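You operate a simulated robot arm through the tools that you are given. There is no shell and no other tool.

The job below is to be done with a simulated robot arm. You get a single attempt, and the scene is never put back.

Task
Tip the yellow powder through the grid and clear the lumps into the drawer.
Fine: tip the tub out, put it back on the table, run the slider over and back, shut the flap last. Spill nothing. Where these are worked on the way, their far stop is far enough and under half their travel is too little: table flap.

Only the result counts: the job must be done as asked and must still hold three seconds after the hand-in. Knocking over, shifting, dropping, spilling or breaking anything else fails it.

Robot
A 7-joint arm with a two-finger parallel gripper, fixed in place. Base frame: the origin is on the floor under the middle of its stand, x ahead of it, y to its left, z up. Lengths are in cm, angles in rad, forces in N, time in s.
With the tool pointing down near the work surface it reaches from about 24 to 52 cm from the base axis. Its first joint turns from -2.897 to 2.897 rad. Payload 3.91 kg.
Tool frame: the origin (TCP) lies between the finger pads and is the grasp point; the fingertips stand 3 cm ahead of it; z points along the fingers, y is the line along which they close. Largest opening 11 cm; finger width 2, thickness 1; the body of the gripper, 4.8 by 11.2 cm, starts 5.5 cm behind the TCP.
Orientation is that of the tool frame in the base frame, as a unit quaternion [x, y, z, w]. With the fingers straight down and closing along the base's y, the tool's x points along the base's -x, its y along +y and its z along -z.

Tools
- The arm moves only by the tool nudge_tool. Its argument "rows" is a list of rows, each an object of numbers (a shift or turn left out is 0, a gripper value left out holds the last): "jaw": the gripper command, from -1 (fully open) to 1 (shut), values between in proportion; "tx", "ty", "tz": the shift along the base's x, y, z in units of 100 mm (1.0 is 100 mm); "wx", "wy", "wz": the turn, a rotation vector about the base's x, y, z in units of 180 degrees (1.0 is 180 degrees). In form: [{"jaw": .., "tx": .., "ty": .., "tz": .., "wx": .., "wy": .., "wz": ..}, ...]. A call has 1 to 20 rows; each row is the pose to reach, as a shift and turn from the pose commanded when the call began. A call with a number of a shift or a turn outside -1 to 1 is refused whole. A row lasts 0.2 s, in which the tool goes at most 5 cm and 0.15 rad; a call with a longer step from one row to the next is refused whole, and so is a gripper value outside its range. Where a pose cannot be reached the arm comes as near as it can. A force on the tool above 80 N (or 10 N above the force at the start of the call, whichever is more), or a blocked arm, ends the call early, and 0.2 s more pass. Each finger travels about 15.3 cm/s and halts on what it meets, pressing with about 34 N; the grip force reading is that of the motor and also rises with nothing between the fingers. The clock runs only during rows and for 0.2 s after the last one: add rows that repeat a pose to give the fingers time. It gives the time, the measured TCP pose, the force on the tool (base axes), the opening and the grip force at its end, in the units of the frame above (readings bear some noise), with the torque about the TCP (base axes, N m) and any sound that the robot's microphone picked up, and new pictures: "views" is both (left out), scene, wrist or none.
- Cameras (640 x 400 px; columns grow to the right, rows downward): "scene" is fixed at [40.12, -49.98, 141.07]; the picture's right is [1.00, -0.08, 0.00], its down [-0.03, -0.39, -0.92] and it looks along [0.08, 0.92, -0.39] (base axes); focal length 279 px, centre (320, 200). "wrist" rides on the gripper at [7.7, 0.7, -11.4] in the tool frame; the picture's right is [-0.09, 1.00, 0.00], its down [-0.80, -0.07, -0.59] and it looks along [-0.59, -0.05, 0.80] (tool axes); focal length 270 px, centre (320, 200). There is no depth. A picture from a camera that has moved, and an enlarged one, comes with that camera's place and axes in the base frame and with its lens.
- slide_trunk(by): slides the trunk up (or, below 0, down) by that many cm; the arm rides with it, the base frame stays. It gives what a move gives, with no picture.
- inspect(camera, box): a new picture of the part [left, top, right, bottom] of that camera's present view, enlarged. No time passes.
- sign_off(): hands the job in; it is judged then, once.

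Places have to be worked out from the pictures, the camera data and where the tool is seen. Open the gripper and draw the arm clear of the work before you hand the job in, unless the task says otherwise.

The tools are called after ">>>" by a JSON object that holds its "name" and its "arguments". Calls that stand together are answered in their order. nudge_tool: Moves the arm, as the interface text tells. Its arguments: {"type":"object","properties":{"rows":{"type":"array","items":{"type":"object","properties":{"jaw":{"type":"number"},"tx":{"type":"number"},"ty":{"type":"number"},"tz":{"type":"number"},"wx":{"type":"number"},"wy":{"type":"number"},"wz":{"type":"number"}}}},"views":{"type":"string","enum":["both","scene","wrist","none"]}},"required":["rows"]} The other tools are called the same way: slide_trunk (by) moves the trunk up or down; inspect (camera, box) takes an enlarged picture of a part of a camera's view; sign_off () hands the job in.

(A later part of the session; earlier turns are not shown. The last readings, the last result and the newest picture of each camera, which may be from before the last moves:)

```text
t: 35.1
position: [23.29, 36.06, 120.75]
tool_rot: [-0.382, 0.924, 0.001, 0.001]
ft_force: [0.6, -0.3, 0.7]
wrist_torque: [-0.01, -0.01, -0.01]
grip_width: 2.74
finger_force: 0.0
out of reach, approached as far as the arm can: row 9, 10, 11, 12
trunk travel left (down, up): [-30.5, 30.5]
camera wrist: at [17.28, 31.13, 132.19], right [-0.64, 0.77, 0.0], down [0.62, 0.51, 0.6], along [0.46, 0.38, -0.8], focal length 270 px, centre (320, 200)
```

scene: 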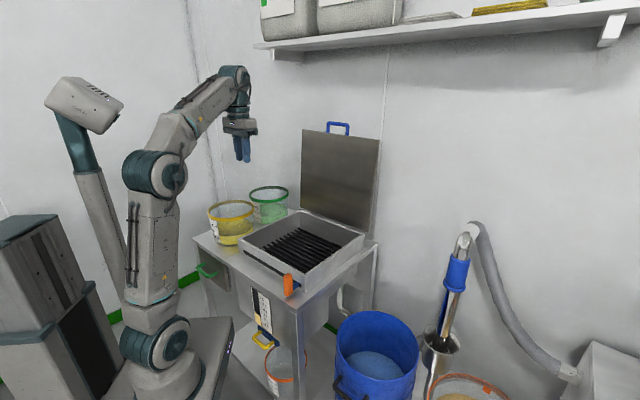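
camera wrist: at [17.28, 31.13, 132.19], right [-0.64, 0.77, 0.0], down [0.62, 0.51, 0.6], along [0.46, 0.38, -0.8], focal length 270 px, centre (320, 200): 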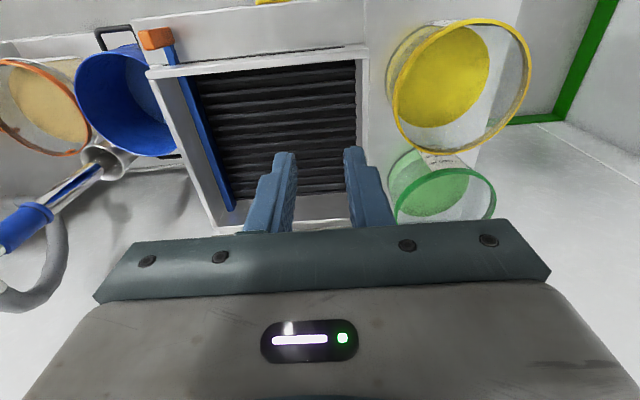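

Now the inside is clear: the blue slider bar is parked on the right side of the grid. I look closer at the box and at the yellow tub.

>>> {"name": "inspect", "arguments": {"camera": "wrist", "box": [130, 20, 390, 240]}}

>>> {"name": "inspect", "arguments": {"camera": "wrist", "box": [350, 0, 550, 160]}}

```text
1.82 times, centred on (260, 130) of wrist
camera zoom: at [17.28, 31.13, 132.19], right [-0.64, 0.77, 0.0], down [0.62, 0.51, 0.6], along [0.46, 0.38, -0.8], focal length 491 px, centre (429, 327)
```

zoom: 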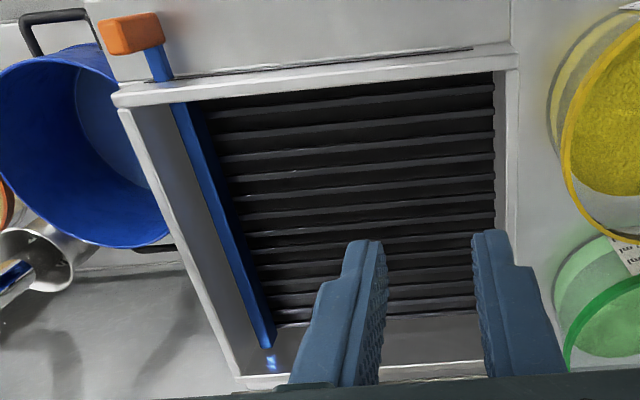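

```text
2.50 times, centred on (450, 80) of wrist
camera zoom: at [17.28, 31.13, 132.19], right [-0.64, 0.77, 0.0], down [0.62, 0.51, 0.6], along [0.46, 0.38, -0.8], focal length 676 px, centre (-5, 500)
```

zoom: 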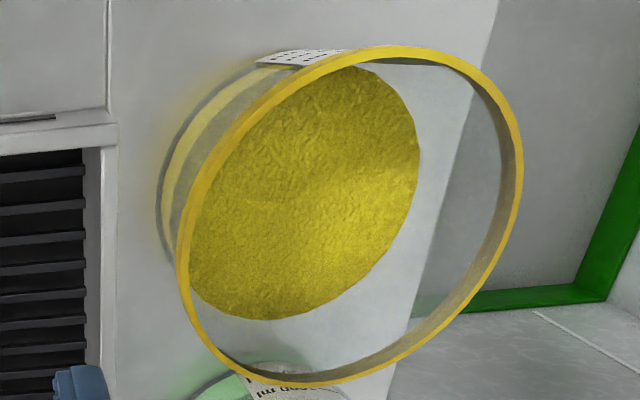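

The tub's rim is about 17.6 cm wide, centred near (12.8, 51.4) with its top around z≈94.7. I'll pinch the rim wall on the side facing the box (about x 18.9, y 45.3) and go there in steps, starting above it with the jaw about 4.5 cm open.

>>> {"name": "nudge_tool", "arguments": {"rows": [{"jaw": 0.18, "tz": -0.3}, {"tx": -0.1, "ty": 0.2, "tz": -0.6}, {"tx": -0.2, "ty": 0.4, "tz": -0.8}, {"tx": -0.3, "ty": 0.6, "tz": -0.9}, {"tx": -0.44, "ty": 0.92, "tz": -1.0}, {"tx": -0.44, "ty": 0.92, "tz": -1.0}], "views": "none"}}

>>> {"name": "nudge_tool", "arguments": {"rows": [{"tz": -0.2}, {"tz": -0.4}, {"tz": -0.65}, {"tz": -0.65}, {"tz": -0.65}]}}

```text
t: 36.5
position: [18.74, 45.33, 110.79]
tool_rot: [-0.382, 0.924, 0.0, 0.001]
ft_force: [0.4, -0.4, 0.0]
wrist_torque: [0.0, -0.02, -0.01]
grip_width: 4.52
finger_force: 0.0
trunk travel left (down, up): [-30.5, 30.5]
```

```text
t: 37.7
position: [18.81, 45.21, 104.02]
tool_rot: [-0.383, 0.924, 0.0, 0.001]
ft_force: [-0.2, 0.0, 0.1]
wrist_torque: [-0.02, 0.01, 0.01]
grip_width: 4.53
finger_force: 0.1
trunk travel left (down, up): [-30.5, 30.5]
camera wrist: at [12.89, 40.29, 115.45], right [-0.64, 0.77, 0.0], down [0.62, 0.52, 0.59], along [0.45, 0.38, -0.8], focal length 270 px, centre (320, 200)
```

scene: 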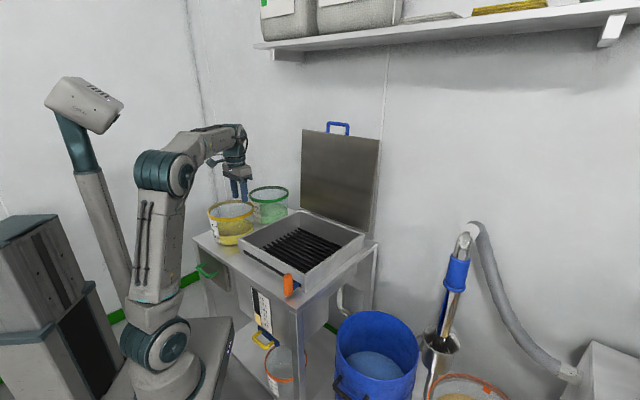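
wrist: 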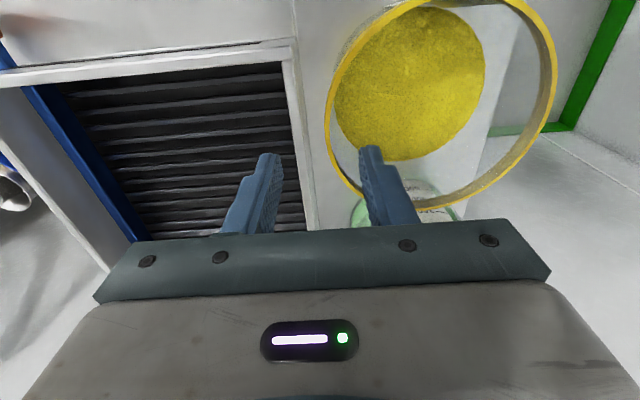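

The point straight below the TCP at rim height falls about 0.7 cm short of the rim wall. I shift that much toward the tub and lower to just above the rim.

>>> {"name": "nudge_tool", "arguments": {"rows": [{"tx": -0.045, "ty": 0.054}, {"tx": -0.045, "ty": 0.054, "tz": -0.2}, {"tx": -0.045, "ty": 0.054, "tz": -0.4}, {"tx": -0.045, "ty": 0.054, "tz": -0.57}, {"tx": -0.045, "ty": 0.054, "tz": -0.57}]}}

>>> {"name": "inspect", "arguments": {"camera": "wrist", "box": [220, 60, 460, 240]}}

>>> {"name": "inspect", "arguments": {"camera": "scene", "box": [190, 170, 310, 250]}}

```text
t: 38.9
position: [18.27, 45.56, 98.54]
tool_rot: [-0.382, 0.924, 0.0, 0.0]
ft_force: [-0.7, 0.6, 0.7]
wrist_torque: [0.02, 0.02, 0.0]
grip_width: 4.52
finger_force: 0.0
trunk travel left (down, up): [-30.5, 30.5]
camera wrist: at [12.34, 40.76, 109.89], right [-0.64, 0.77, 0.0], down [0.62, 0.52, 0.59], along [0.46, 0.38, -0.8], focal length 270 px, centre (320, 200)
```

scene: 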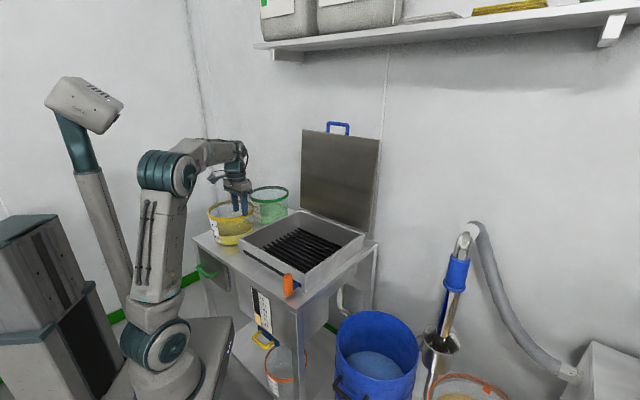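
wrist: 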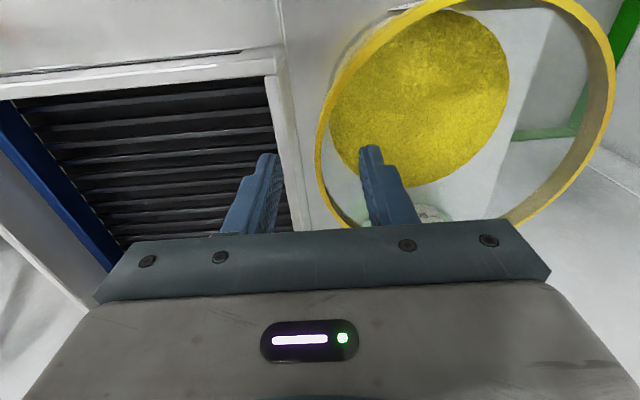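

```text
2.22 times, centred on (340, 150) of wrist
camera zoom: at [12.34, 40.76, 109.89], right [-0.64, 0.77, 0.0], down [0.62, 0.52, 0.59], along [0.46, 0.38, -0.8], focal length 601 px, centre (276, 311)
```

zoom: 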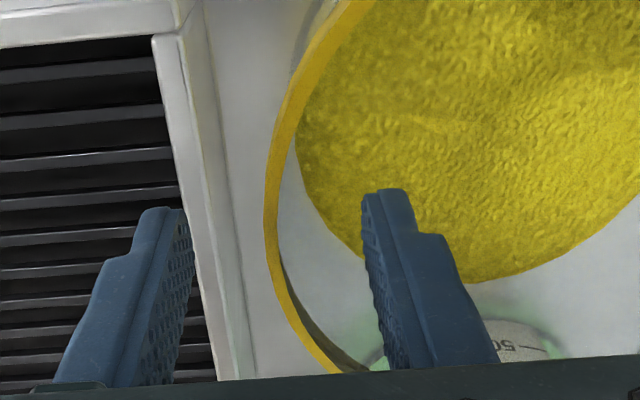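

```text
5.00 times, centred on (250, 210) of scene
camera zoom: at [40.12, -49.98, 141.07], right [1.0, -0.08, 0.0], down [-0.03, -0.39, -0.92], along [0.08, 0.92, -0.39], focal length 1394 px, centre (670, 150)
```

zoom: 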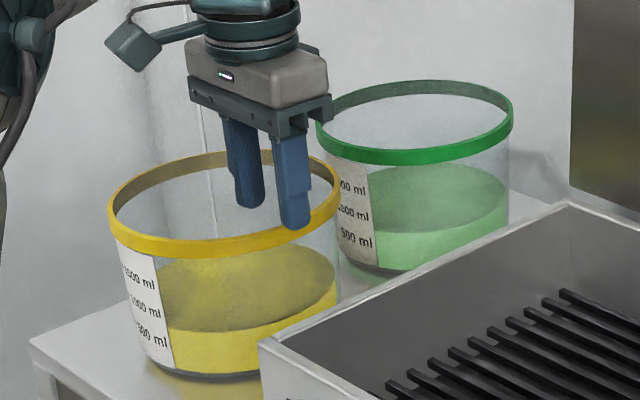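

The TCP is centred above the rim wall. I go down to about 2 cm below the rim, keeping the tips above the box edge, and close gently.

>>> {"name": "nudge_tool", "arguments": {"rows": [{"tz": -0.15}, {"tz": -0.3}, {"tz": -0.45}, {"tz": -0.57}, {"tz": -0.57}]}}

>>> {"name": "inspect", "arguments": {"camera": "scene", "box": [190, 170, 310, 250]}}

```text
t: 40.1
position: [18.48, 45.72, 92.68]
tool_rot: [-0.383, 0.924, 0.0, 0.0]
ft_force: [-0.5, -0.3, 0.6]
wrist_torque: [-0.01, -0.03, 0.0]
grip_width: 4.54
finger_force: 0.0
trunk travel left (down, up): [-30.5, 30.5]
camera wrist: at [12.43, 40.89, 104.14], right [-0.64, 0.77, 0.0], down [0.62, 0.52, 0.59], along [0.46, 0.38, -0.8], focal length 270 px, centre (320, 200)
```

scene: 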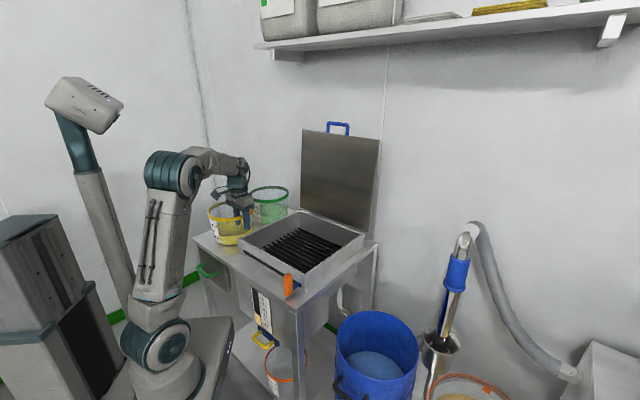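
wrist: 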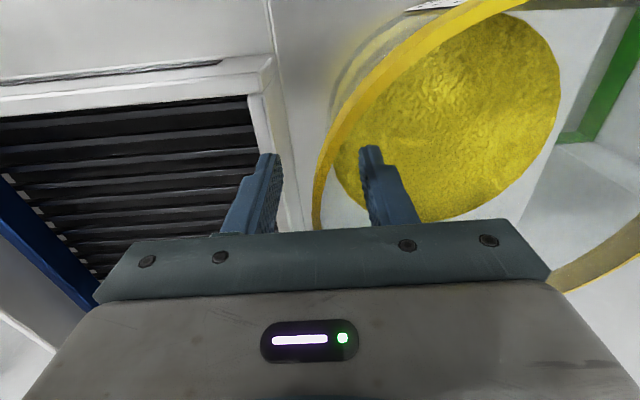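

```text
5.00 times, centred on (250, 210) of scene
camera zoom: at [40.12, -49.98, 141.07], right [1.0, -0.08, 0.0], down [-0.03, -0.39, -0.92], along [0.08, 0.92, -0.39], focal length 1394 px, centre (670, 150)
```

zoom: 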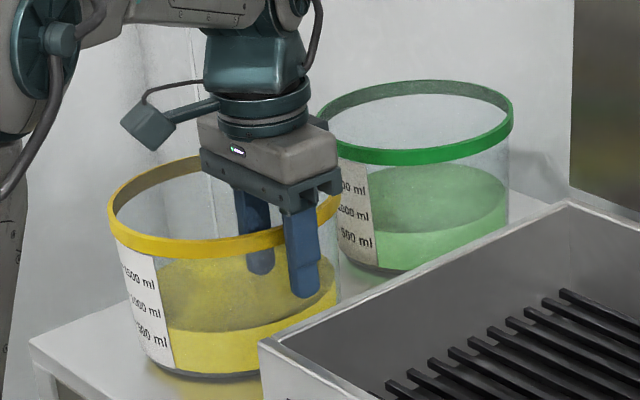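

The fingers straddle the wall. I close the jaw.

>>> {"name": "nudge_tool", "arguments": {"rows": [{"jaw": 0.6}, {"jaw": 1}, {"jaw": 1}, {"jaw": 1}]}}

>>> {"name": "inspect", "arguments": {"camera": "scene", "box": [190, 170, 310, 250]}}

```text
t: 41.1
position: [18.3, 45.75, 92.77]
tool_rot: [-0.383, 0.924, 0.002, 0.001]
ft_force: [1.5, 4.0, 9.0]
wrist_torque: [1.52, 1.13, -0.6]
grip_width: 0.96
finger_force: 33.8
trunk travel left (down, up): [-30.5, 30.5]
camera wrist: at [12.45, 40.87, 104.21], right [-0.64, 0.77, 0.0], down [0.62, 0.52, 0.6], along [0.46, 0.38, -0.8], focal length 270 px, centre (320, 200)
```

scene: 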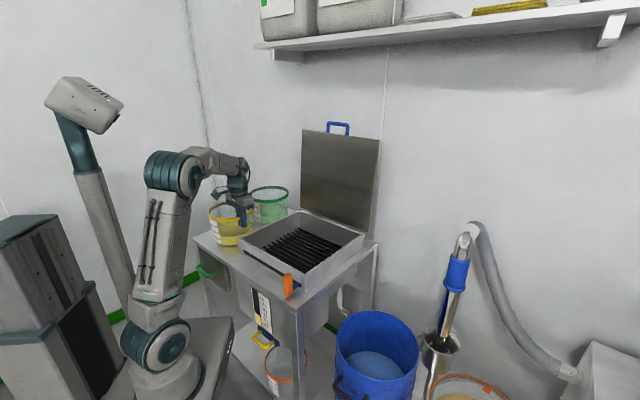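
wrist: 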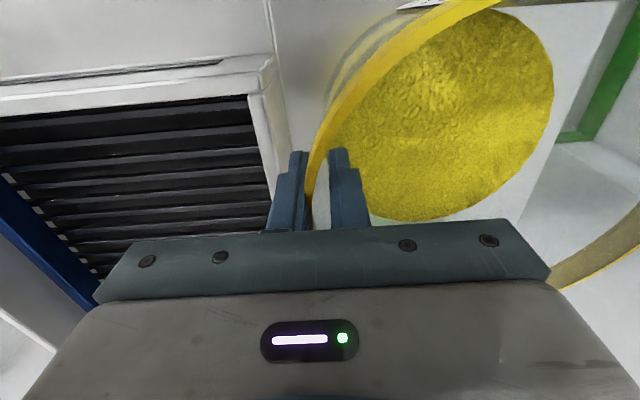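

```text
5.00 times, centred on (250, 210) of scene
camera zoom: at [40.12, -49.98, 141.07], right [1.0, -0.08, 0.0], down [-0.03, -0.39, -0.92], along [0.08, 0.92, -0.39], focal length 1394 px, centre (670, 150)
```

zoom: 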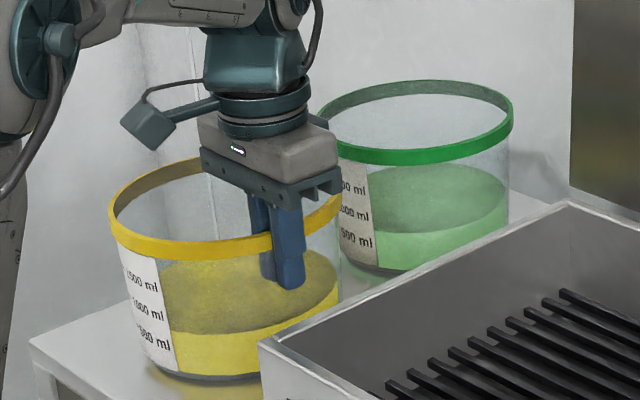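

The wall is gripped (0.96 cm between the pads). I lift slowly by a couple of cm and check how the tub hangs.

>>> {"name": "nudge_tool", "arguments": {"rows": [{"tz": 0.04, "jaw": 1}, {"tz": 0.08}, {"tz": 0.12}, {"tz": 0.16}, {"tz": 0.2}, {"tz": 0.2}]}}

>>> {"name": "inspect", "arguments": {"camera": "scene", "box": [190, 170, 310, 250]}}

```text
t: 42.5
position: [18.47, 45.91, 94.95]
tool_rot: [-0.382, 0.924, 0.002, 0.0]
ft_force: [0.8, 2.7, 2.9]
wrist_torque: [0.81, 0.5, -0.45]
grip_width: 0.52
finger_force: 34.5
trunk travel left (down, up): [-30.5, 30.5]
camera wrist: at [12.53, 40.94, 106.29], right [-0.64, 0.77, 0.0], down [0.62, 0.51, 0.6], along [0.46, 0.38, -0.8], focal length 270 px, centre (320, 200)
```

scene: 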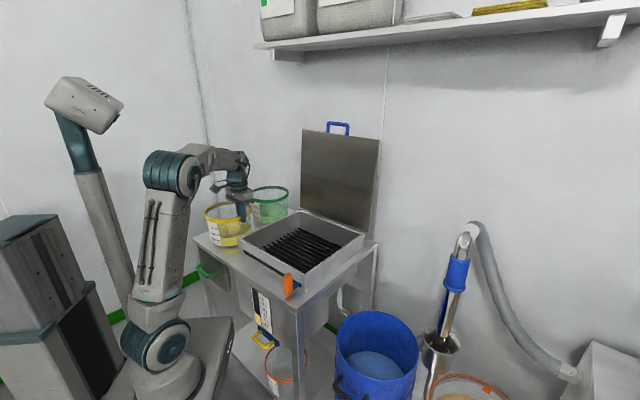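
wrist: 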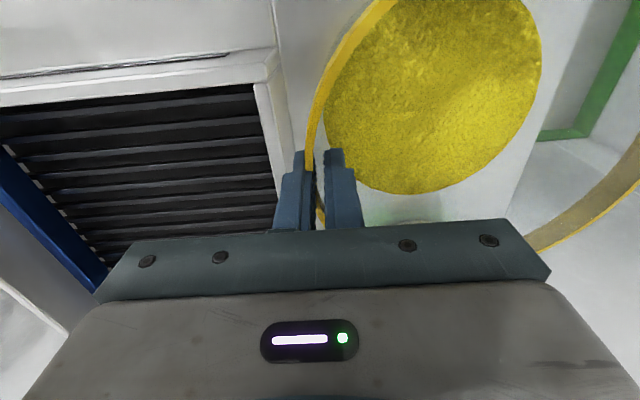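

```text
5.00 times, centred on (250, 210) of scene
camera zoom: at [40.12, -49.98, 141.07], right [1.0, -0.08, 0.0], down [-0.03, -0.39, -0.92], along [0.08, 0.92, -0.39], focal length 1394 px, centre (670, 150)
```

zoom: 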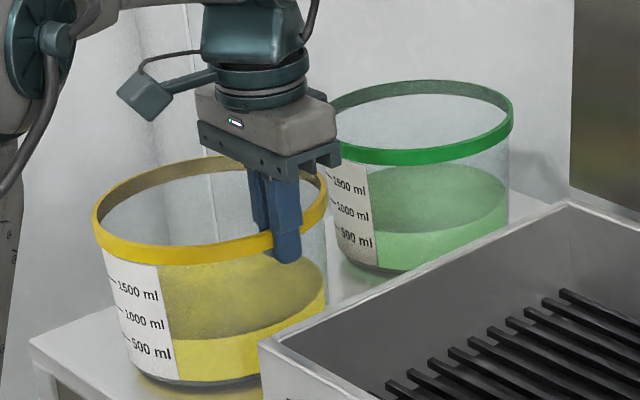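

The near side of the tub has lifted and the wall has swung parallel to the pads (the wall is tapered), while the far edge still rests. The grip slid about 1 cm but holds; I lift on slowly and watch for slip.

>>> {"name": "nudge_tool", "arguments": {"rows": [{"tz": 0.03, "jaw": 1}, {"tz": 0.06}, {"tz": 0.09}, {"tz": 0.12}, {"tz": 0.15}, {"tz": 0.15}]}}

>>> {"name": "inspect", "arguments": {"camera": "scene", "box": [190, 170, 310, 250]}}

```text
t: 43.9
position: [18.25, 45.7, 96.23]
tool_rot: [-0.383, 0.924, -0.001, -0.001]
ft_force: [0.2, -0.5, -5.0]
wrist_torque: [-0.25, -0.27, -0.01]
grip_width: 0.52
finger_force: 34.0
trunk travel left (down, up): [-30.5, 30.5]
camera wrist: at [12.44, 40.88, 107.74], right [-0.64, 0.77, 0.0], down [0.62, 0.52, 0.59], along [0.45, 0.38, -0.8], focal length 270 px, centre (320, 200)
```

scene: 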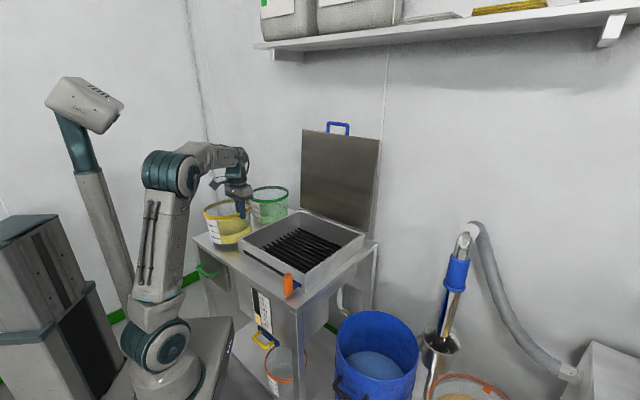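
wrist: 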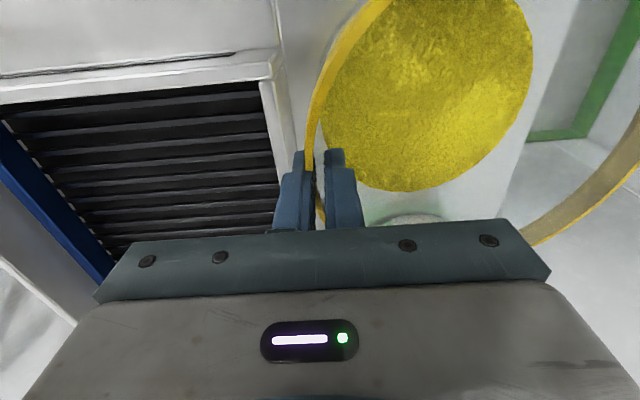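

```text
5.00 times, centred on (250, 210) of scene
camera zoom: at [40.12, -49.98, 141.07], right [1.0, -0.08, 0.0], down [-0.03, -0.39, -0.92], along [0.08, 0.92, -0.39], focal length 1394 px, centre (670, 150)
```

zoom: 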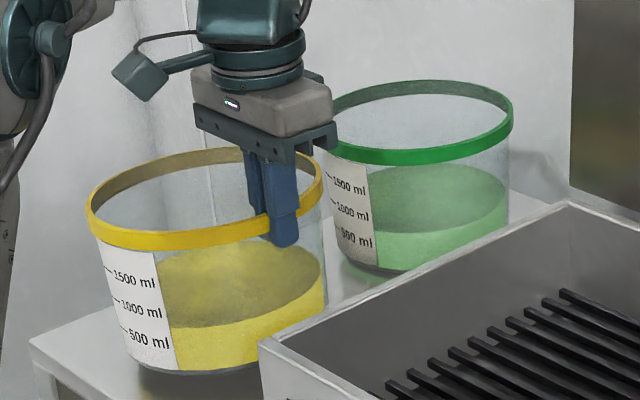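

Weight is now on the gripper and the grip width is steady. I lift on to about 108.

>>> {"name": "nudge_tool", "arguments": {"rows": [{"tz": 0.06, "jaw": 1}, {"tz": 0.14}, {"tz": 0.24}, {"tz": 0.34}, {"tz": 0.44}, {"tz": 0.44}]}}

>>> {"name": "inspect", "arguments": {"camera": "scene", "box": [190, 160, 310, 240]}}

```text
t: 45.3
position: [18.38, 45.71, 100.78]
tool_rot: [-0.383, 0.924, 0.0, 0.0]
ft_force: [0.2, 0.3, -5.3]
wrist_torque: [-0.26, -0.34, 0.01]
grip_width: 0.54
finger_force: 33.7
trunk travel left (down, up): [-30.5, 30.5]
camera wrist: at [12.51, 40.85, 112.15], right [-0.64, 0.77, 0.0], down [0.62, 0.52, 0.59], along [0.45, 0.38, -0.8], focal length 270 px, centre (320, 200)
```

scene: 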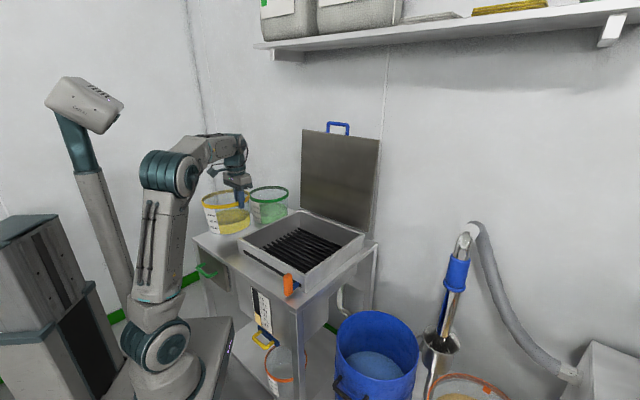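
wrist: 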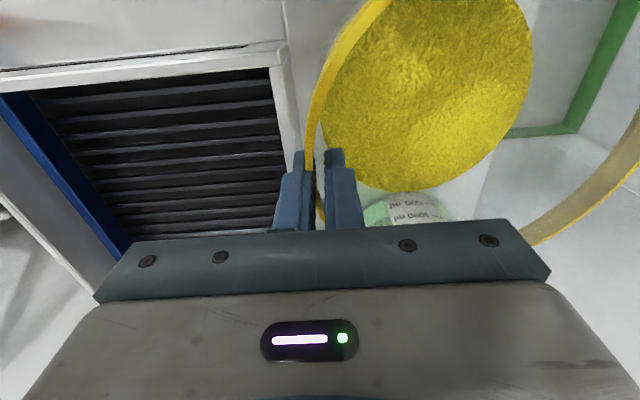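

```text
5.00 times, centred on (250, 200) of scene
camera zoom: at [40.12, -49.98, 141.07], right [1.0, -0.08, 0.0], down [-0.03, -0.39, -0.92], along [0.08, 0.92, -0.39], focal length 1394 px, centre (670, 200)
```

zoom: 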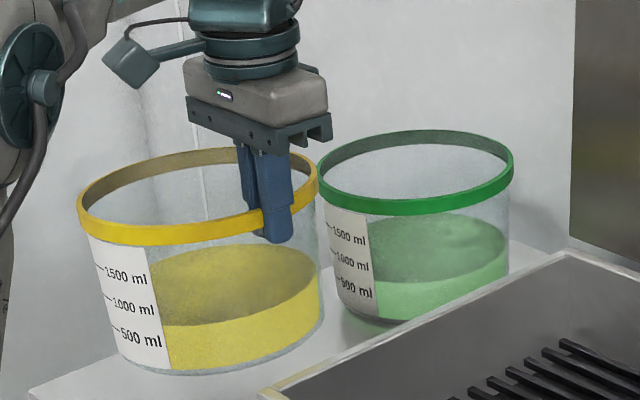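

The tub hangs steadily (about 0.54 kg) with only a slight lean. I raise it clear of the box edge and carry it sideways over the grid in gentle steps.

>>> {"name": "nudge_tool", "arguments": {"rows": [{"tz": 0.08, "jaw": 1}, {"tz": 0.2}, {"tz": 0.34}, {"tz": 0.48}, {"tz": 0.58}, {"tz": 0.6}], "views": "none"}}

>>> {"name": "nudge_tool", "arguments": {"rows": [{"tx": 0.05, "ty": -0.05, "jaw": 1}, {"tx": 0.14, "ty": -0.14}, {"tx": 0.25, "ty": -0.25}, {"tx": 0.36, "ty": -0.36}, {"tx": 0.47, "ty": -0.47}, {"tx": 0.58, "ty": -0.58}, {"tx": 0.69, "ty": -0.69}, {"tx": 0.8, "ty": -0.8}, {"tx": 0.9, "ty": -0.9}, {"tx": 0.97, "ty": -0.97}, {"tx": 1.0, "ty": -1.0}]}}

>>> {"name": "inspect", "arguments": {"camera": "scene", "box": [190, 150, 350, 260]}}

```text
t: 46.7
position: [18.47, 45.79, 106.77]
tool_rot: [-0.383, 0.924, 0.0, 0.0]
ft_force: [0.3, -0.1, -5.2]
wrist_torque: [-0.27, -0.34, 0.02]
grip_width: 0.53
finger_force: 34.0
trunk travel left (down, up): [-30.5, 30.5]
```

```text
t: 49.1
position: [28.54, 35.76, 106.64]
tool_rot: [-0.383, 0.924, 0.0, 0.0]
ft_force: [0.4, 0.8, -5.4]
wrist_torque: [-0.25, -0.29, -0.02]
grip_width: 0.52
finger_force: 33.9
trunk travel left (down, up): [-30.5, 30.5]
camera wrist: at [22.57, 30.95, 118.11], right [-0.64, 0.77, 0.0], down [0.62, 0.52, 0.59], along [0.45, 0.38, -0.8], focal length 270 px, centre (320, 200)
```

scene: 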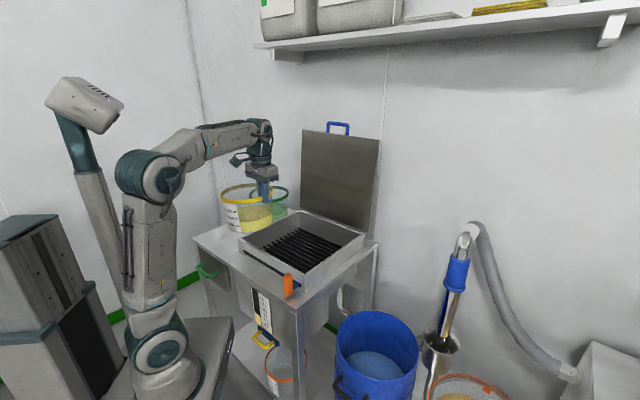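
wrist: 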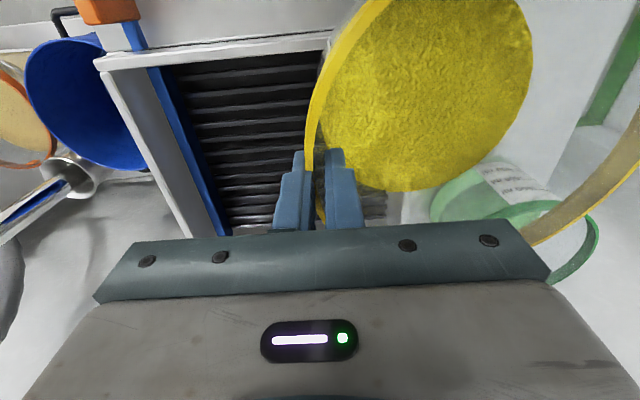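

```text
3.64 times, centred on (270, 205) of scene
camera zoom: at [40.12, -49.98, 141.07], right [1.0, -0.08, 0.0], down [-0.03, -0.39, -0.92], along [0.08, 0.92, -0.39], focal length 1014 px, centre (502, 182)
```

zoom: 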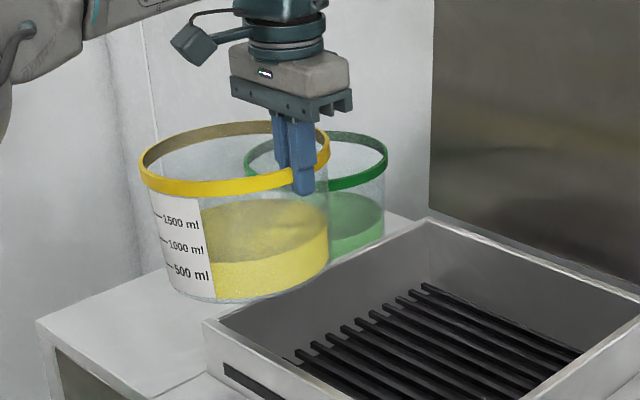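

The tub is carried well with no slip. I continue sideways until it is centred over the box.

>>> {"name": "nudge_tool", "arguments": {"rows": [{"tx": 0.05, "ty": -0.05, "jaw": 1}, {"tx": 0.14, "ty": -0.14}, {"tx": 0.25, "ty": -0.25}, {"tx": 0.36, "ty": -0.36}, {"tx": 0.47, "ty": -0.47}, {"tx": 0.58, "ty": -0.58}, {"tx": 0.69, "ty": -0.69}, {"tx": 0.8, "ty": -0.8}, {"tx": 0.9, "ty": -0.9}, {"tx": 0.97, "ty": -0.97}, {"tx": 1.0, "ty": -1.0}, {"tx": 1.0, "ty": -1.0}]}}

>>> {"name": "inspect", "arguments": {"camera": "scene", "box": [210, 150, 370, 260]}}

```text
t: 51.7
position: [38.35, 25.71, 106.67]
tool_rot: [-0.383, 0.924, -0.001, 0.0]
ft_force: [-0.3, 0.4, -5.6]
wrist_torque: [-0.28, -0.28, -0.01]
grip_width: 0.53
finger_force: 34.4
trunk travel left (down, up): [-30.5, 30.5]
camera wrist: at [32.5, 20.91, 118.11], right [-0.64, 0.77, 0.0], down [0.62, 0.52, 0.59], along [0.45, 0.38, -0.8], focal length 270 px, centre (320, 200)
```

scene: 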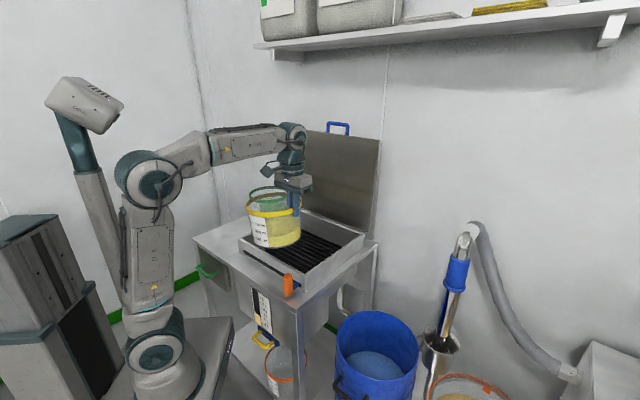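
wrist: 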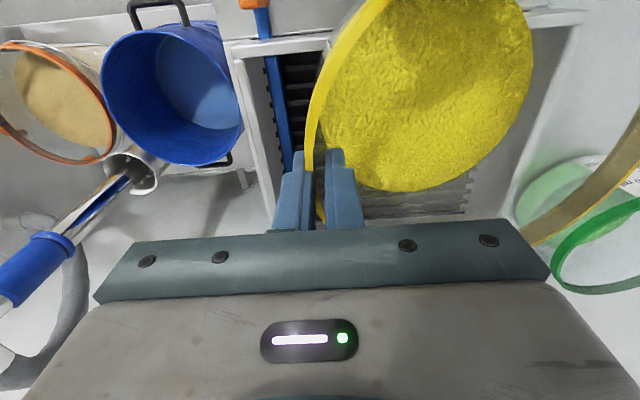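

```text
3.64 times, centred on (290, 205) of scene
camera zoom: at [40.12, -49.98, 141.07], right [1.0, -0.08, 0.0], down [-0.03, -0.39, -0.92], along [0.08, 0.92, -0.39], focal length 1014 px, centre (429, 182)
```

zoom: 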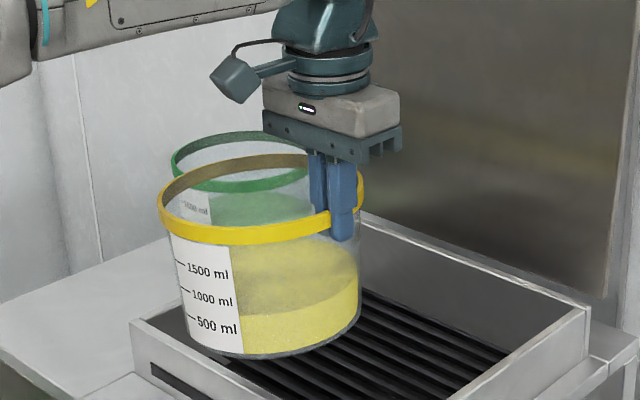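

The tub is centred over the box (TCP at r≈45, t≈−9). I move it outward to r≈55 while pitching about 35°, not yet enough to pour.

>>> {"name": "nudge_tool", "arguments": {"rows": [{"tx": 0.05, "ty": 0.05, "wx": 0.012, "wy": -0.012, "jaw": 1}, {"tx": 0.13, "ty": 0.13, "wx": 0.027, "wy": -0.027}, {"tx": 0.22, "ty": 0.22, "wx": 0.044, "wy": -0.044}, {"tx": 0.31, "ty": 0.31, "wx": 0.062, "wy": -0.062}, {"tx": 0.4, "ty": 0.4, "wx": 0.08, "wy": -0.08}, {"tx": 0.49, "ty": 0.49, "wx": 0.098, "wy": -0.098}, {"tx": 0.58, "ty": 0.58, "wx": 0.114, "wy": -0.114}, {"tx": 0.65, "ty": 0.65, "wx": 0.128, "wy": -0.128}, {"tx": 0.69, "ty": 0.69, "wx": 0.1375, "wy": -0.1375}, {"tx": 0.69, "ty": 0.69, "wx": 0.1375, "wy": -0.1375}]}}

>>> {"name": "inspect", "arguments": {"camera": "scene", "box": [210, 150, 370, 260]}}

```text
t: 53.9
position: [45.26, 32.62, 106.75]
tool_rot: [-0.365, 0.881, 0.115, 0.278]
ft_force: [-0.7, -0.3, -4.7]
wrist_torque: [-0.4, -0.11, 0.01]
grip_width: 0.52
finger_force: 34.7
trunk travel left (down, up): [-30.5, 30.5]
camera wrist: at [35.68, 24.17, 111.71], right [-0.65, 0.75, 0.05], down [0.27, 0.17, 0.95], along [0.71, 0.63, -0.32], focal length 270 px, centre (320, 200)
```

scene: 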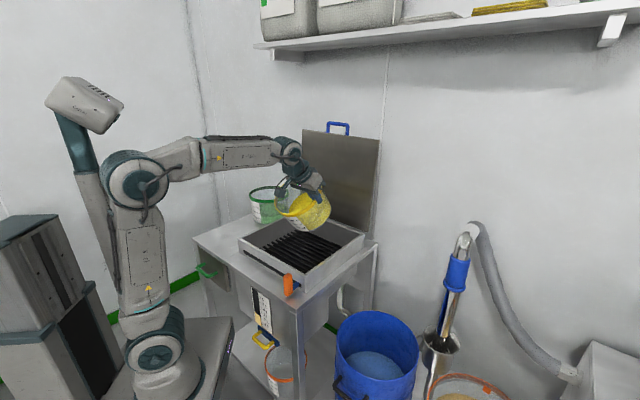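
wrist: 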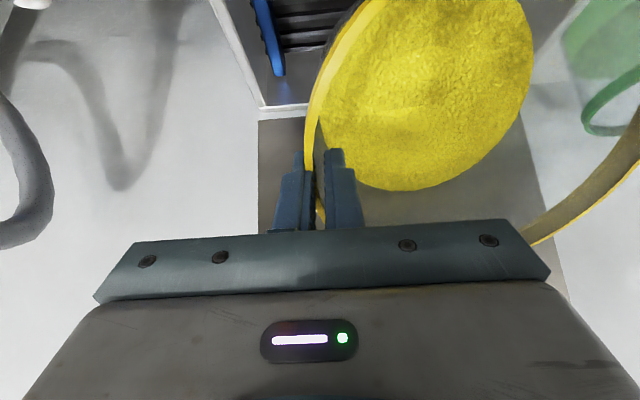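

```text
3.64 times, centred on (290, 205) of scene
camera zoom: at [40.12, -49.98, 141.07], right [1.0, -0.08, 0.0], down [-0.03, -0.39, -0.92], along [0.08, 0.92, -0.39], focal length 1014 px, centre (429, 182)
```

zoom: 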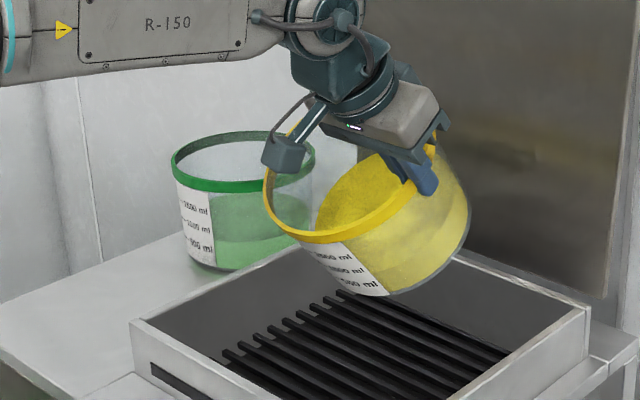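

It tilts firmly with the gripper. I pitch on slowly to about 60° while moving a little farther out, keeping the lip over the grid.

>>> {"name": "nudge_tool", "arguments": {"rows": [{"tx": 0.04, "ty": 0.04, "tz": -0.02, "wx": 0.0123, "wy": -0.0123, "jaw": 1}, {"tx": 0.08, "ty": 0.08, "tz": -0.05, "wx": 0.0246, "wy": -0.0246}, {"tx": 0.12, "ty": 0.12, "tz": -0.08, "wx": 0.0368, "wy": -0.0368}, {"tx": 0.16, "ty": 0.16, "tz": -0.11, "wx": 0.0491, "wy": -0.0491}, {"tx": 0.2, "ty": 0.2, "tz": -0.14, "wx": 0.0614, "wy": -0.0614}, {"tx": 0.24, "ty": 0.24, "tz": -0.17, "wx": 0.0737, "wy": -0.0737}, {"tx": 0.28, "ty": 0.28, "tz": -0.2, "wx": 0.086, "wy": -0.086}, {"tx": 0.28, "ty": 0.28, "tz": -0.2, "wx": 0.0982, "wy": -0.0982}]}}

>>> {"name": "inspect", "arguments": {"camera": "scene", "box": [210, 150, 370, 260]}}

```text
t: 55.7
position: [48.11, 35.45, 104.62]
tool_rot: [-0.331, 0.801, 0.191, 0.462]
ft_force: [0.4, 0.3, -5.7]
wrist_torque: [-0.56, -0.06, -0.01]
grip_width: 0.58
finger_force: 33.8
trunk travel left (down, up): [-30.5, 30.5]
camera wrist: at [37.96, 26.28, 103.7], right [-0.67, 0.74, 0.08], down [-0.03, -0.13, 0.99], along [0.74, 0.67, 0.11], focal length 270 px, centre (320, 200)
```

scene: 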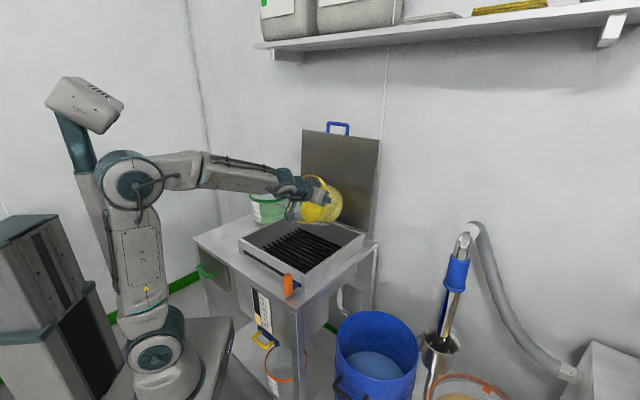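
wrist: 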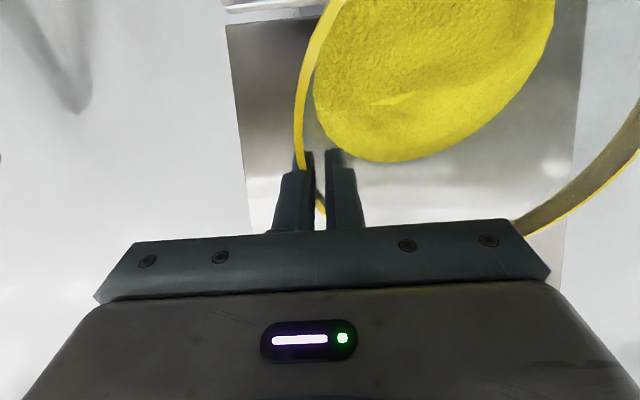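

```text
3.64 times, centred on (290, 205) of scene
camera zoom: at [40.12, -49.98, 141.07], right [1.0, -0.08, 0.0], down [-0.03, -0.39, -0.92], along [0.08, 0.92, -0.39], focal length 1014 px, centre (429, 182)
```

zoom: 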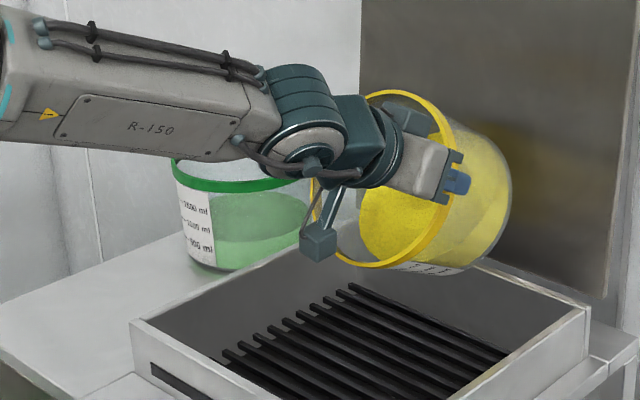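

The powder is piling toward the lip, which is over the middle of the grid (r≈54). I continue slowly to about 85°.

>>> {"name": "nudge_tool", "arguments": {"rows": [{"wx": 0.0118, "wy": -0.0118, "jaw": 1}, {"wx": 0.0236, "wy": -0.0236}, {"wx": 0.0353, "wy": -0.0353}, {"wx": 0.0471, "wy": -0.0471}, {"wx": 0.0589, "wy": -0.0589}, {"wx": 0.0707, "wy": -0.0707}]}}

>>> {"name": "inspect", "arguments": {"camera": "scene", "box": [210, 150, 370, 260]}}

```text
t: 57.1
position: [48.14, 35.47, 104.63]
tool_rot: [-0.298, 0.717, 0.241, 0.582]
ft_force: [-0.1, -0.2, -5.0]
wrist_torque: [-0.52, 0.01, 0.01]
grip_width: 0.55
finger_force: 33.7
out of reach, approached as far as the arm can: row 3, 4
trunk travel left (down, up): [-30.5, 30.5]
camera wrist: at [38.59, 26.97, 99.54], right [-0.69, 0.72, 0.09], down [-0.24, -0.34, 0.91], along [0.68, 0.61, 0.41], focal length 270 px, centre (320, 200)
```

scene: 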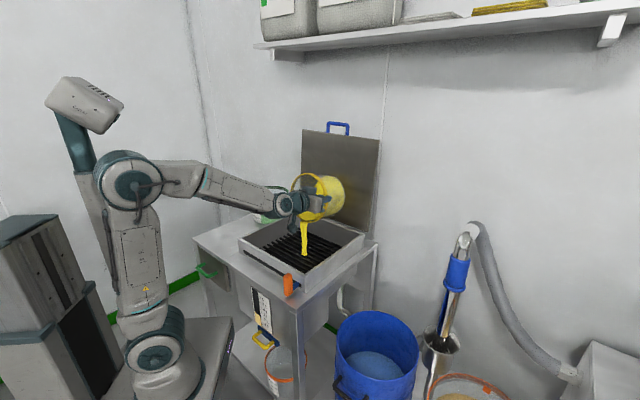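
wrist: 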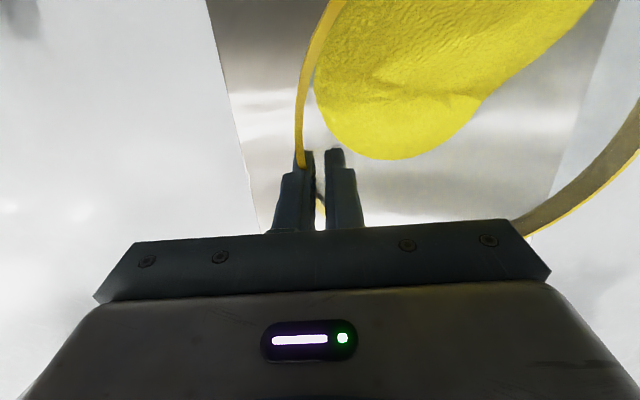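

```text
3.64 times, centred on (290, 205) of scene
camera zoom: at [40.12, -49.98, 141.07], right [1.0, -0.08, 0.0], down [-0.03, -0.39, -0.92], along [0.08, 0.92, -0.39], focal length 1014 px, centre (429, 182)
```

zoom: 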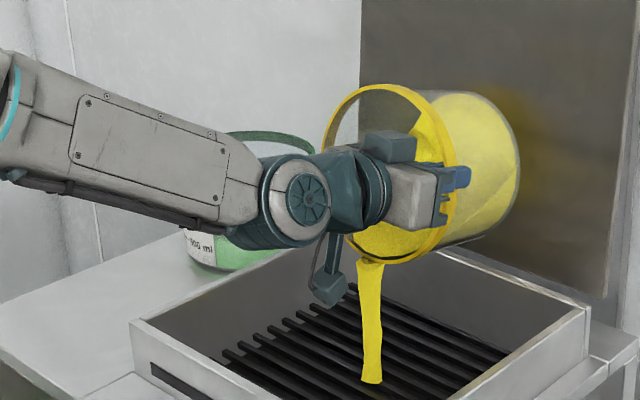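

A stream pours cleanly through the grid. I tilt further, slowly, letting it flow.

>>> {"name": "nudge_tool", "arguments": {"rows": [{"jaw": 1}, {"wx": 0.0118, "wy": -0.0118, "tz": 0.02}, {"wx": 0.0118, "wy": -0.0118, "tz": 0.02}, {"wx": 0.0236, "wy": -0.0236, "tz": 0.04}, {"wx": 0.0236, "wy": -0.0236, "tz": 0.04}, {"wx": 0.0353, "wy": -0.0353, "tz": 0.06}, {"wx": 0.0353, "wy": -0.0353, "tz": 0.06}, {"wx": 0.0471, "wy": -0.0471, "tz": 0.08}, {"wx": 0.0471, "wy": -0.0471, "tz": 0.08}, {"wx": 0.0589, "wy": -0.0589, "tz": 0.1}, {"wx": 0.0589, "wy": -0.0589, "tz": 0.1}]}}

>>> {"name": "inspect", "arguments": {"camera": "scene", "box": [210, 150, 370, 260]}}

```text
t: 59.7
position: [50.85, 32.0, 105.59]
tool_rot: [-0.237, 0.647, 0.251, 0.68]
ft_force: [-0.6, -0.3, -2.3]
wrist_torque: [-0.24, 0.02, -0.01]
grip_width: 0.52
finger_force: 33.9
out of reach, approached as far as the arm can: row 8, 9, 10
trunk travel left (down, up): [-30.5, 30.5]
stopped in row 11: the arm was blocked; the commanded pose is now the measured one
camera wrist: at [41.99, 25.4, 97.37], right [-0.65, 0.76, 0.09], down [-0.44, -0.47, 0.77], along [0.62, 0.46, 0.63], focal length 270 px, centre (320, 200)
```

scene: 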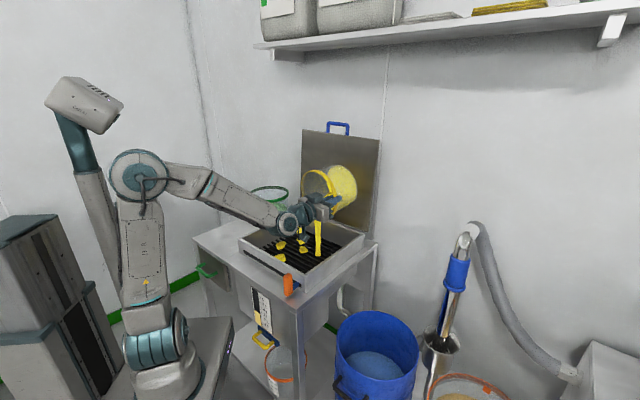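
wrist: 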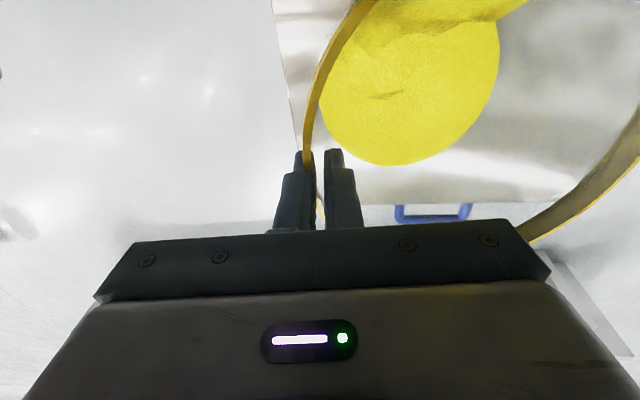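

```text
3.64 times, centred on (290, 205) of scene
camera zoom: at [40.12, -49.98, 141.07], right [1.0, -0.08, 0.0], down [-0.03, -0.39, -0.92], along [0.08, 0.92, -0.39], focal length 1014 px, centre (429, 182)
```

zoom: 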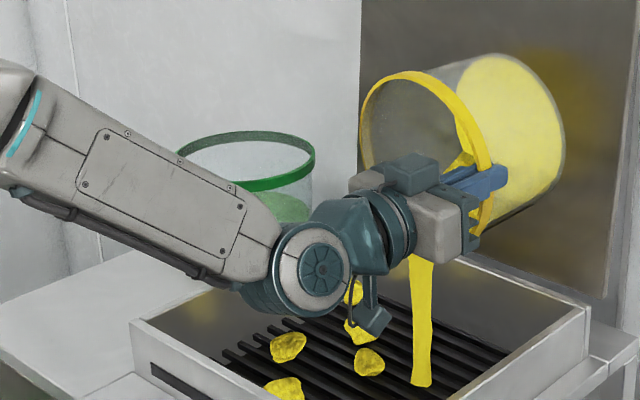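

About 93° is reached and lumps lie on the grid; most powder has gone (2.3 N left in hand). The arm was blocked at a joint limit, so I hold here and let the rest flow.

>>> {"name": "nudge_tool", "arguments": {"rows": [{"jaw": 1}, {"jaw": 1}, {"jaw": 1}, {"jaw": 1}, {"jaw": 1}, {"jaw": 1}, {"jaw": 1}, {"jaw": 1}]}}

>>> {"name": "inspect", "arguments": {"camera": "scene", "box": [210, 150, 370, 260]}}

```text
t: 61.5
position: [50.83, 32.04, 105.71]
tool_rot: [-0.238, 0.646, 0.252, 0.68]
ft_force: [0.4, 0.5, -2.0]
wrist_torque: [-0.22, 0.03, -0.03]
grip_width: 0.49
finger_force: 33.9
trunk travel left (down, up): [-30.5, 30.5]
camera wrist: at [41.94, 25.49, 97.42], right [-0.65, 0.75, 0.09], down [-0.44, -0.47, 0.77], along [0.62, 0.46, 0.63], focal length 270 px, centre (320, 200)
```

scene: 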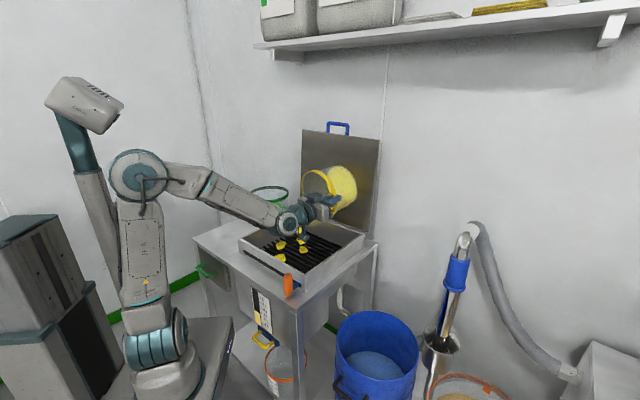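
wrist: 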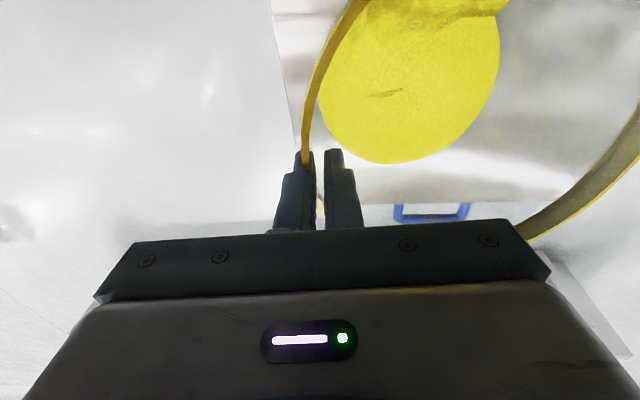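

```text
3.64 times, centred on (290, 205) of scene
camera zoom: at [40.12, -49.98, 141.07], right [1.0, -0.08, 0.0], down [-0.03, -0.39, -0.92], along [0.08, 0.92, -0.39], focal length 1014 px, centre (429, 182)
```

zoom: 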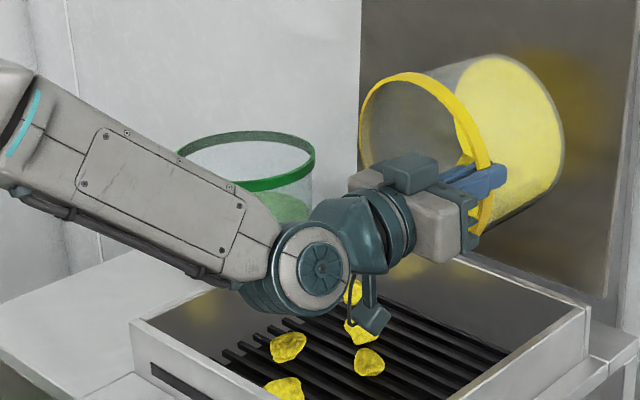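

The flow has stopped with a little powder still in the tub, so more tilt is needed. The wrist limit depends on the forearm slope, so I first pitch back to about 75°, raise the tool and recentre, then lower the trunk so the wrist can tip further.

>>> {"name": "nudge_tool", "arguments": {"rows": [{"jaw": 1, "tx": -0.03, "ty": 0.01, "tz": 0.06, "wx": -0.01, "wy": 0.01, "wz": 0.003}, {"tx": -0.08, "ty": 0.04, "tz": 0.2, "wx": -0.022, "wy": 0.022, "wz": 0.008}, {"tx": -0.14, "ty": 0.07, "tz": 0.34, "wx": -0.034, "wy": 0.034, "wz": 0.012}, {"tx": -0.2, "ty": 0.1, "tz": 0.48, "wx": -0.046, "wy": 0.046, "wz": 0.016}, {"tx": -0.26, "ty": 0.12, "tz": 0.62, "wx": -0.058, "wy": 0.058, "wz": 0.02}, {"tx": -0.32, "ty": 0.15, "tz": 0.76, "wx": -0.0707, "wy": 0.0707, "wz": 0.025}, {"tx": -0.38, "ty": 0.18, "tz": 0.9, "wx": -0.0707, "wy": 0.0707, "wz": 0.025}, {"tx": -0.416, "ty": 0.19, "tz": 0.98, "wx": -0.0707, "wy": 0.0707, "wz": 0.025}, {"tx": -0.416, "ty": 0.19, "tz": 0.98, "wx": -0.0707, "wy": 0.0707, "wz": 0.025}]}}

>>> {"name": "inspect", "arguments": {"camera": "scene", "box": [210, 130, 370, 260]}}

>>> {"name": "inspect", "arguments": {"camera": "scene", "box": [220, 270, 340, 370]}}

```text
t: 63.5
position: [46.7, 33.94, 115.55]
tool_rot: [-0.306, 0.732, 0.23, 0.564]
ft_force: [0.9, -0.5, -2.5]
wrist_torque: [-0.22, 0.03, 0.01]
grip_width: 0.49
finger_force: 33.5
out of reach, approached as far as the arm can: row 2
trunk travel left (down, up): [-30.5, 30.5]
camera wrist: at [36.95, 25.31, 110.99], right [-0.69, 0.72, 0.08], down [-0.22, -0.3, 0.93], along [0.69, 0.62, 0.36], focal length 270 px, centre (320, 200)
```

scene: 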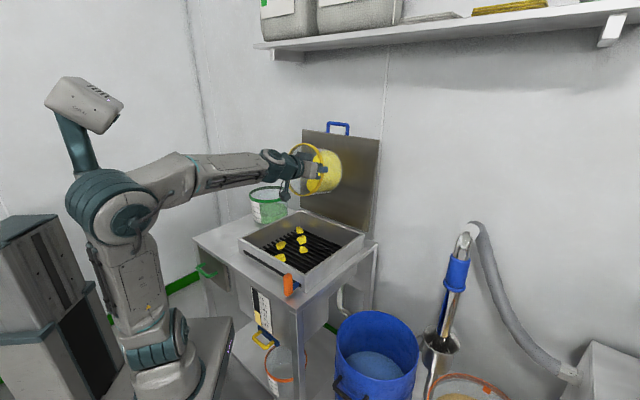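
wrist: 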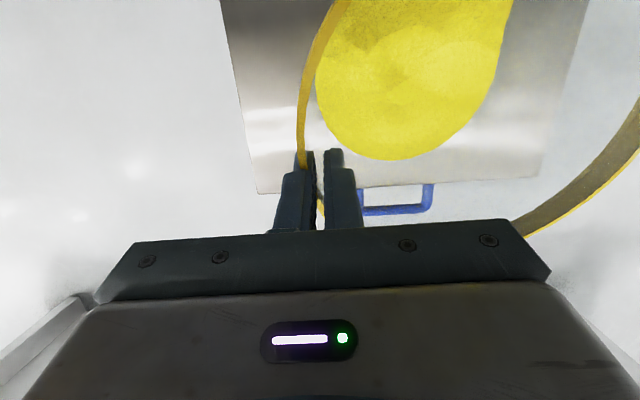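

```text
3.08 times, centred on (290, 195) of scene
camera zoom: at [40.12, -49.98, 141.07], right [1.0, -0.08, 0.0], down [-0.03, -0.39, -0.92], along [0.08, 0.92, -0.39], focal length 858 px, centre (412, 215)
```

zoom: 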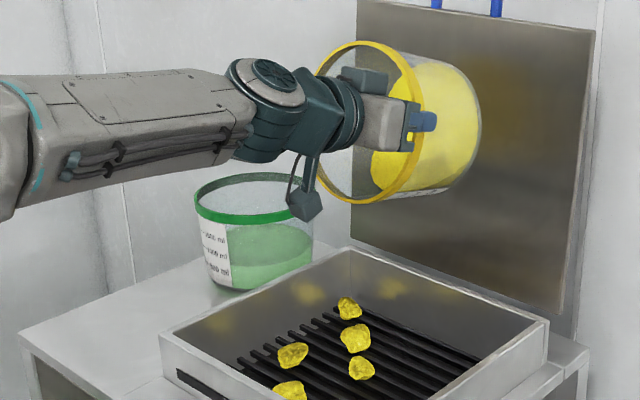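

```text
4.00 times, centred on (280, 320) of scene
camera zoom: at [40.12, -49.98, 141.07], right [1.0, -0.08, 0.0], down [-0.03, -0.39, -0.92], along [0.08, 0.92, -0.39], focal length 1115 px, centre (480, -280)
```

zoom: 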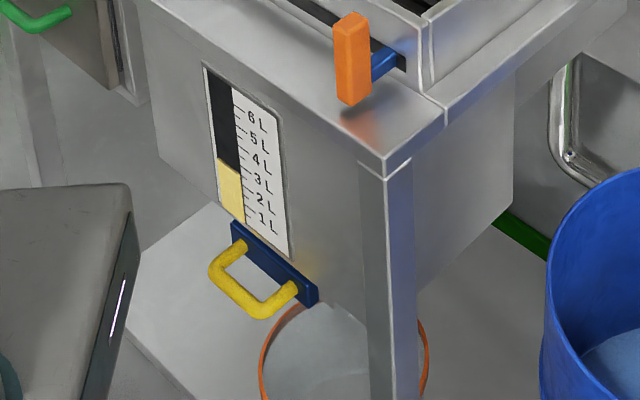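

The lumps are on the grid and the arm now has a level forearm. I lower the trunk by 8 cm to bring the tub closer to the grid.

>>> {"name": "slide_trunk", "arguments": {"by": -8}}

```text
t: 64.7
position: [46.67, 34.05, 107.55]
tool_rot: [-0.307, 0.732, 0.23, 0.564]
ft_force: [0.3, 0.2, -2.3]
wrist_torque: [-0.23, 0.03, -0.02]
grip_width: 0.46
finger_force: 34.5
trunk travel left (down, up): [-22.5, 38.5]
```

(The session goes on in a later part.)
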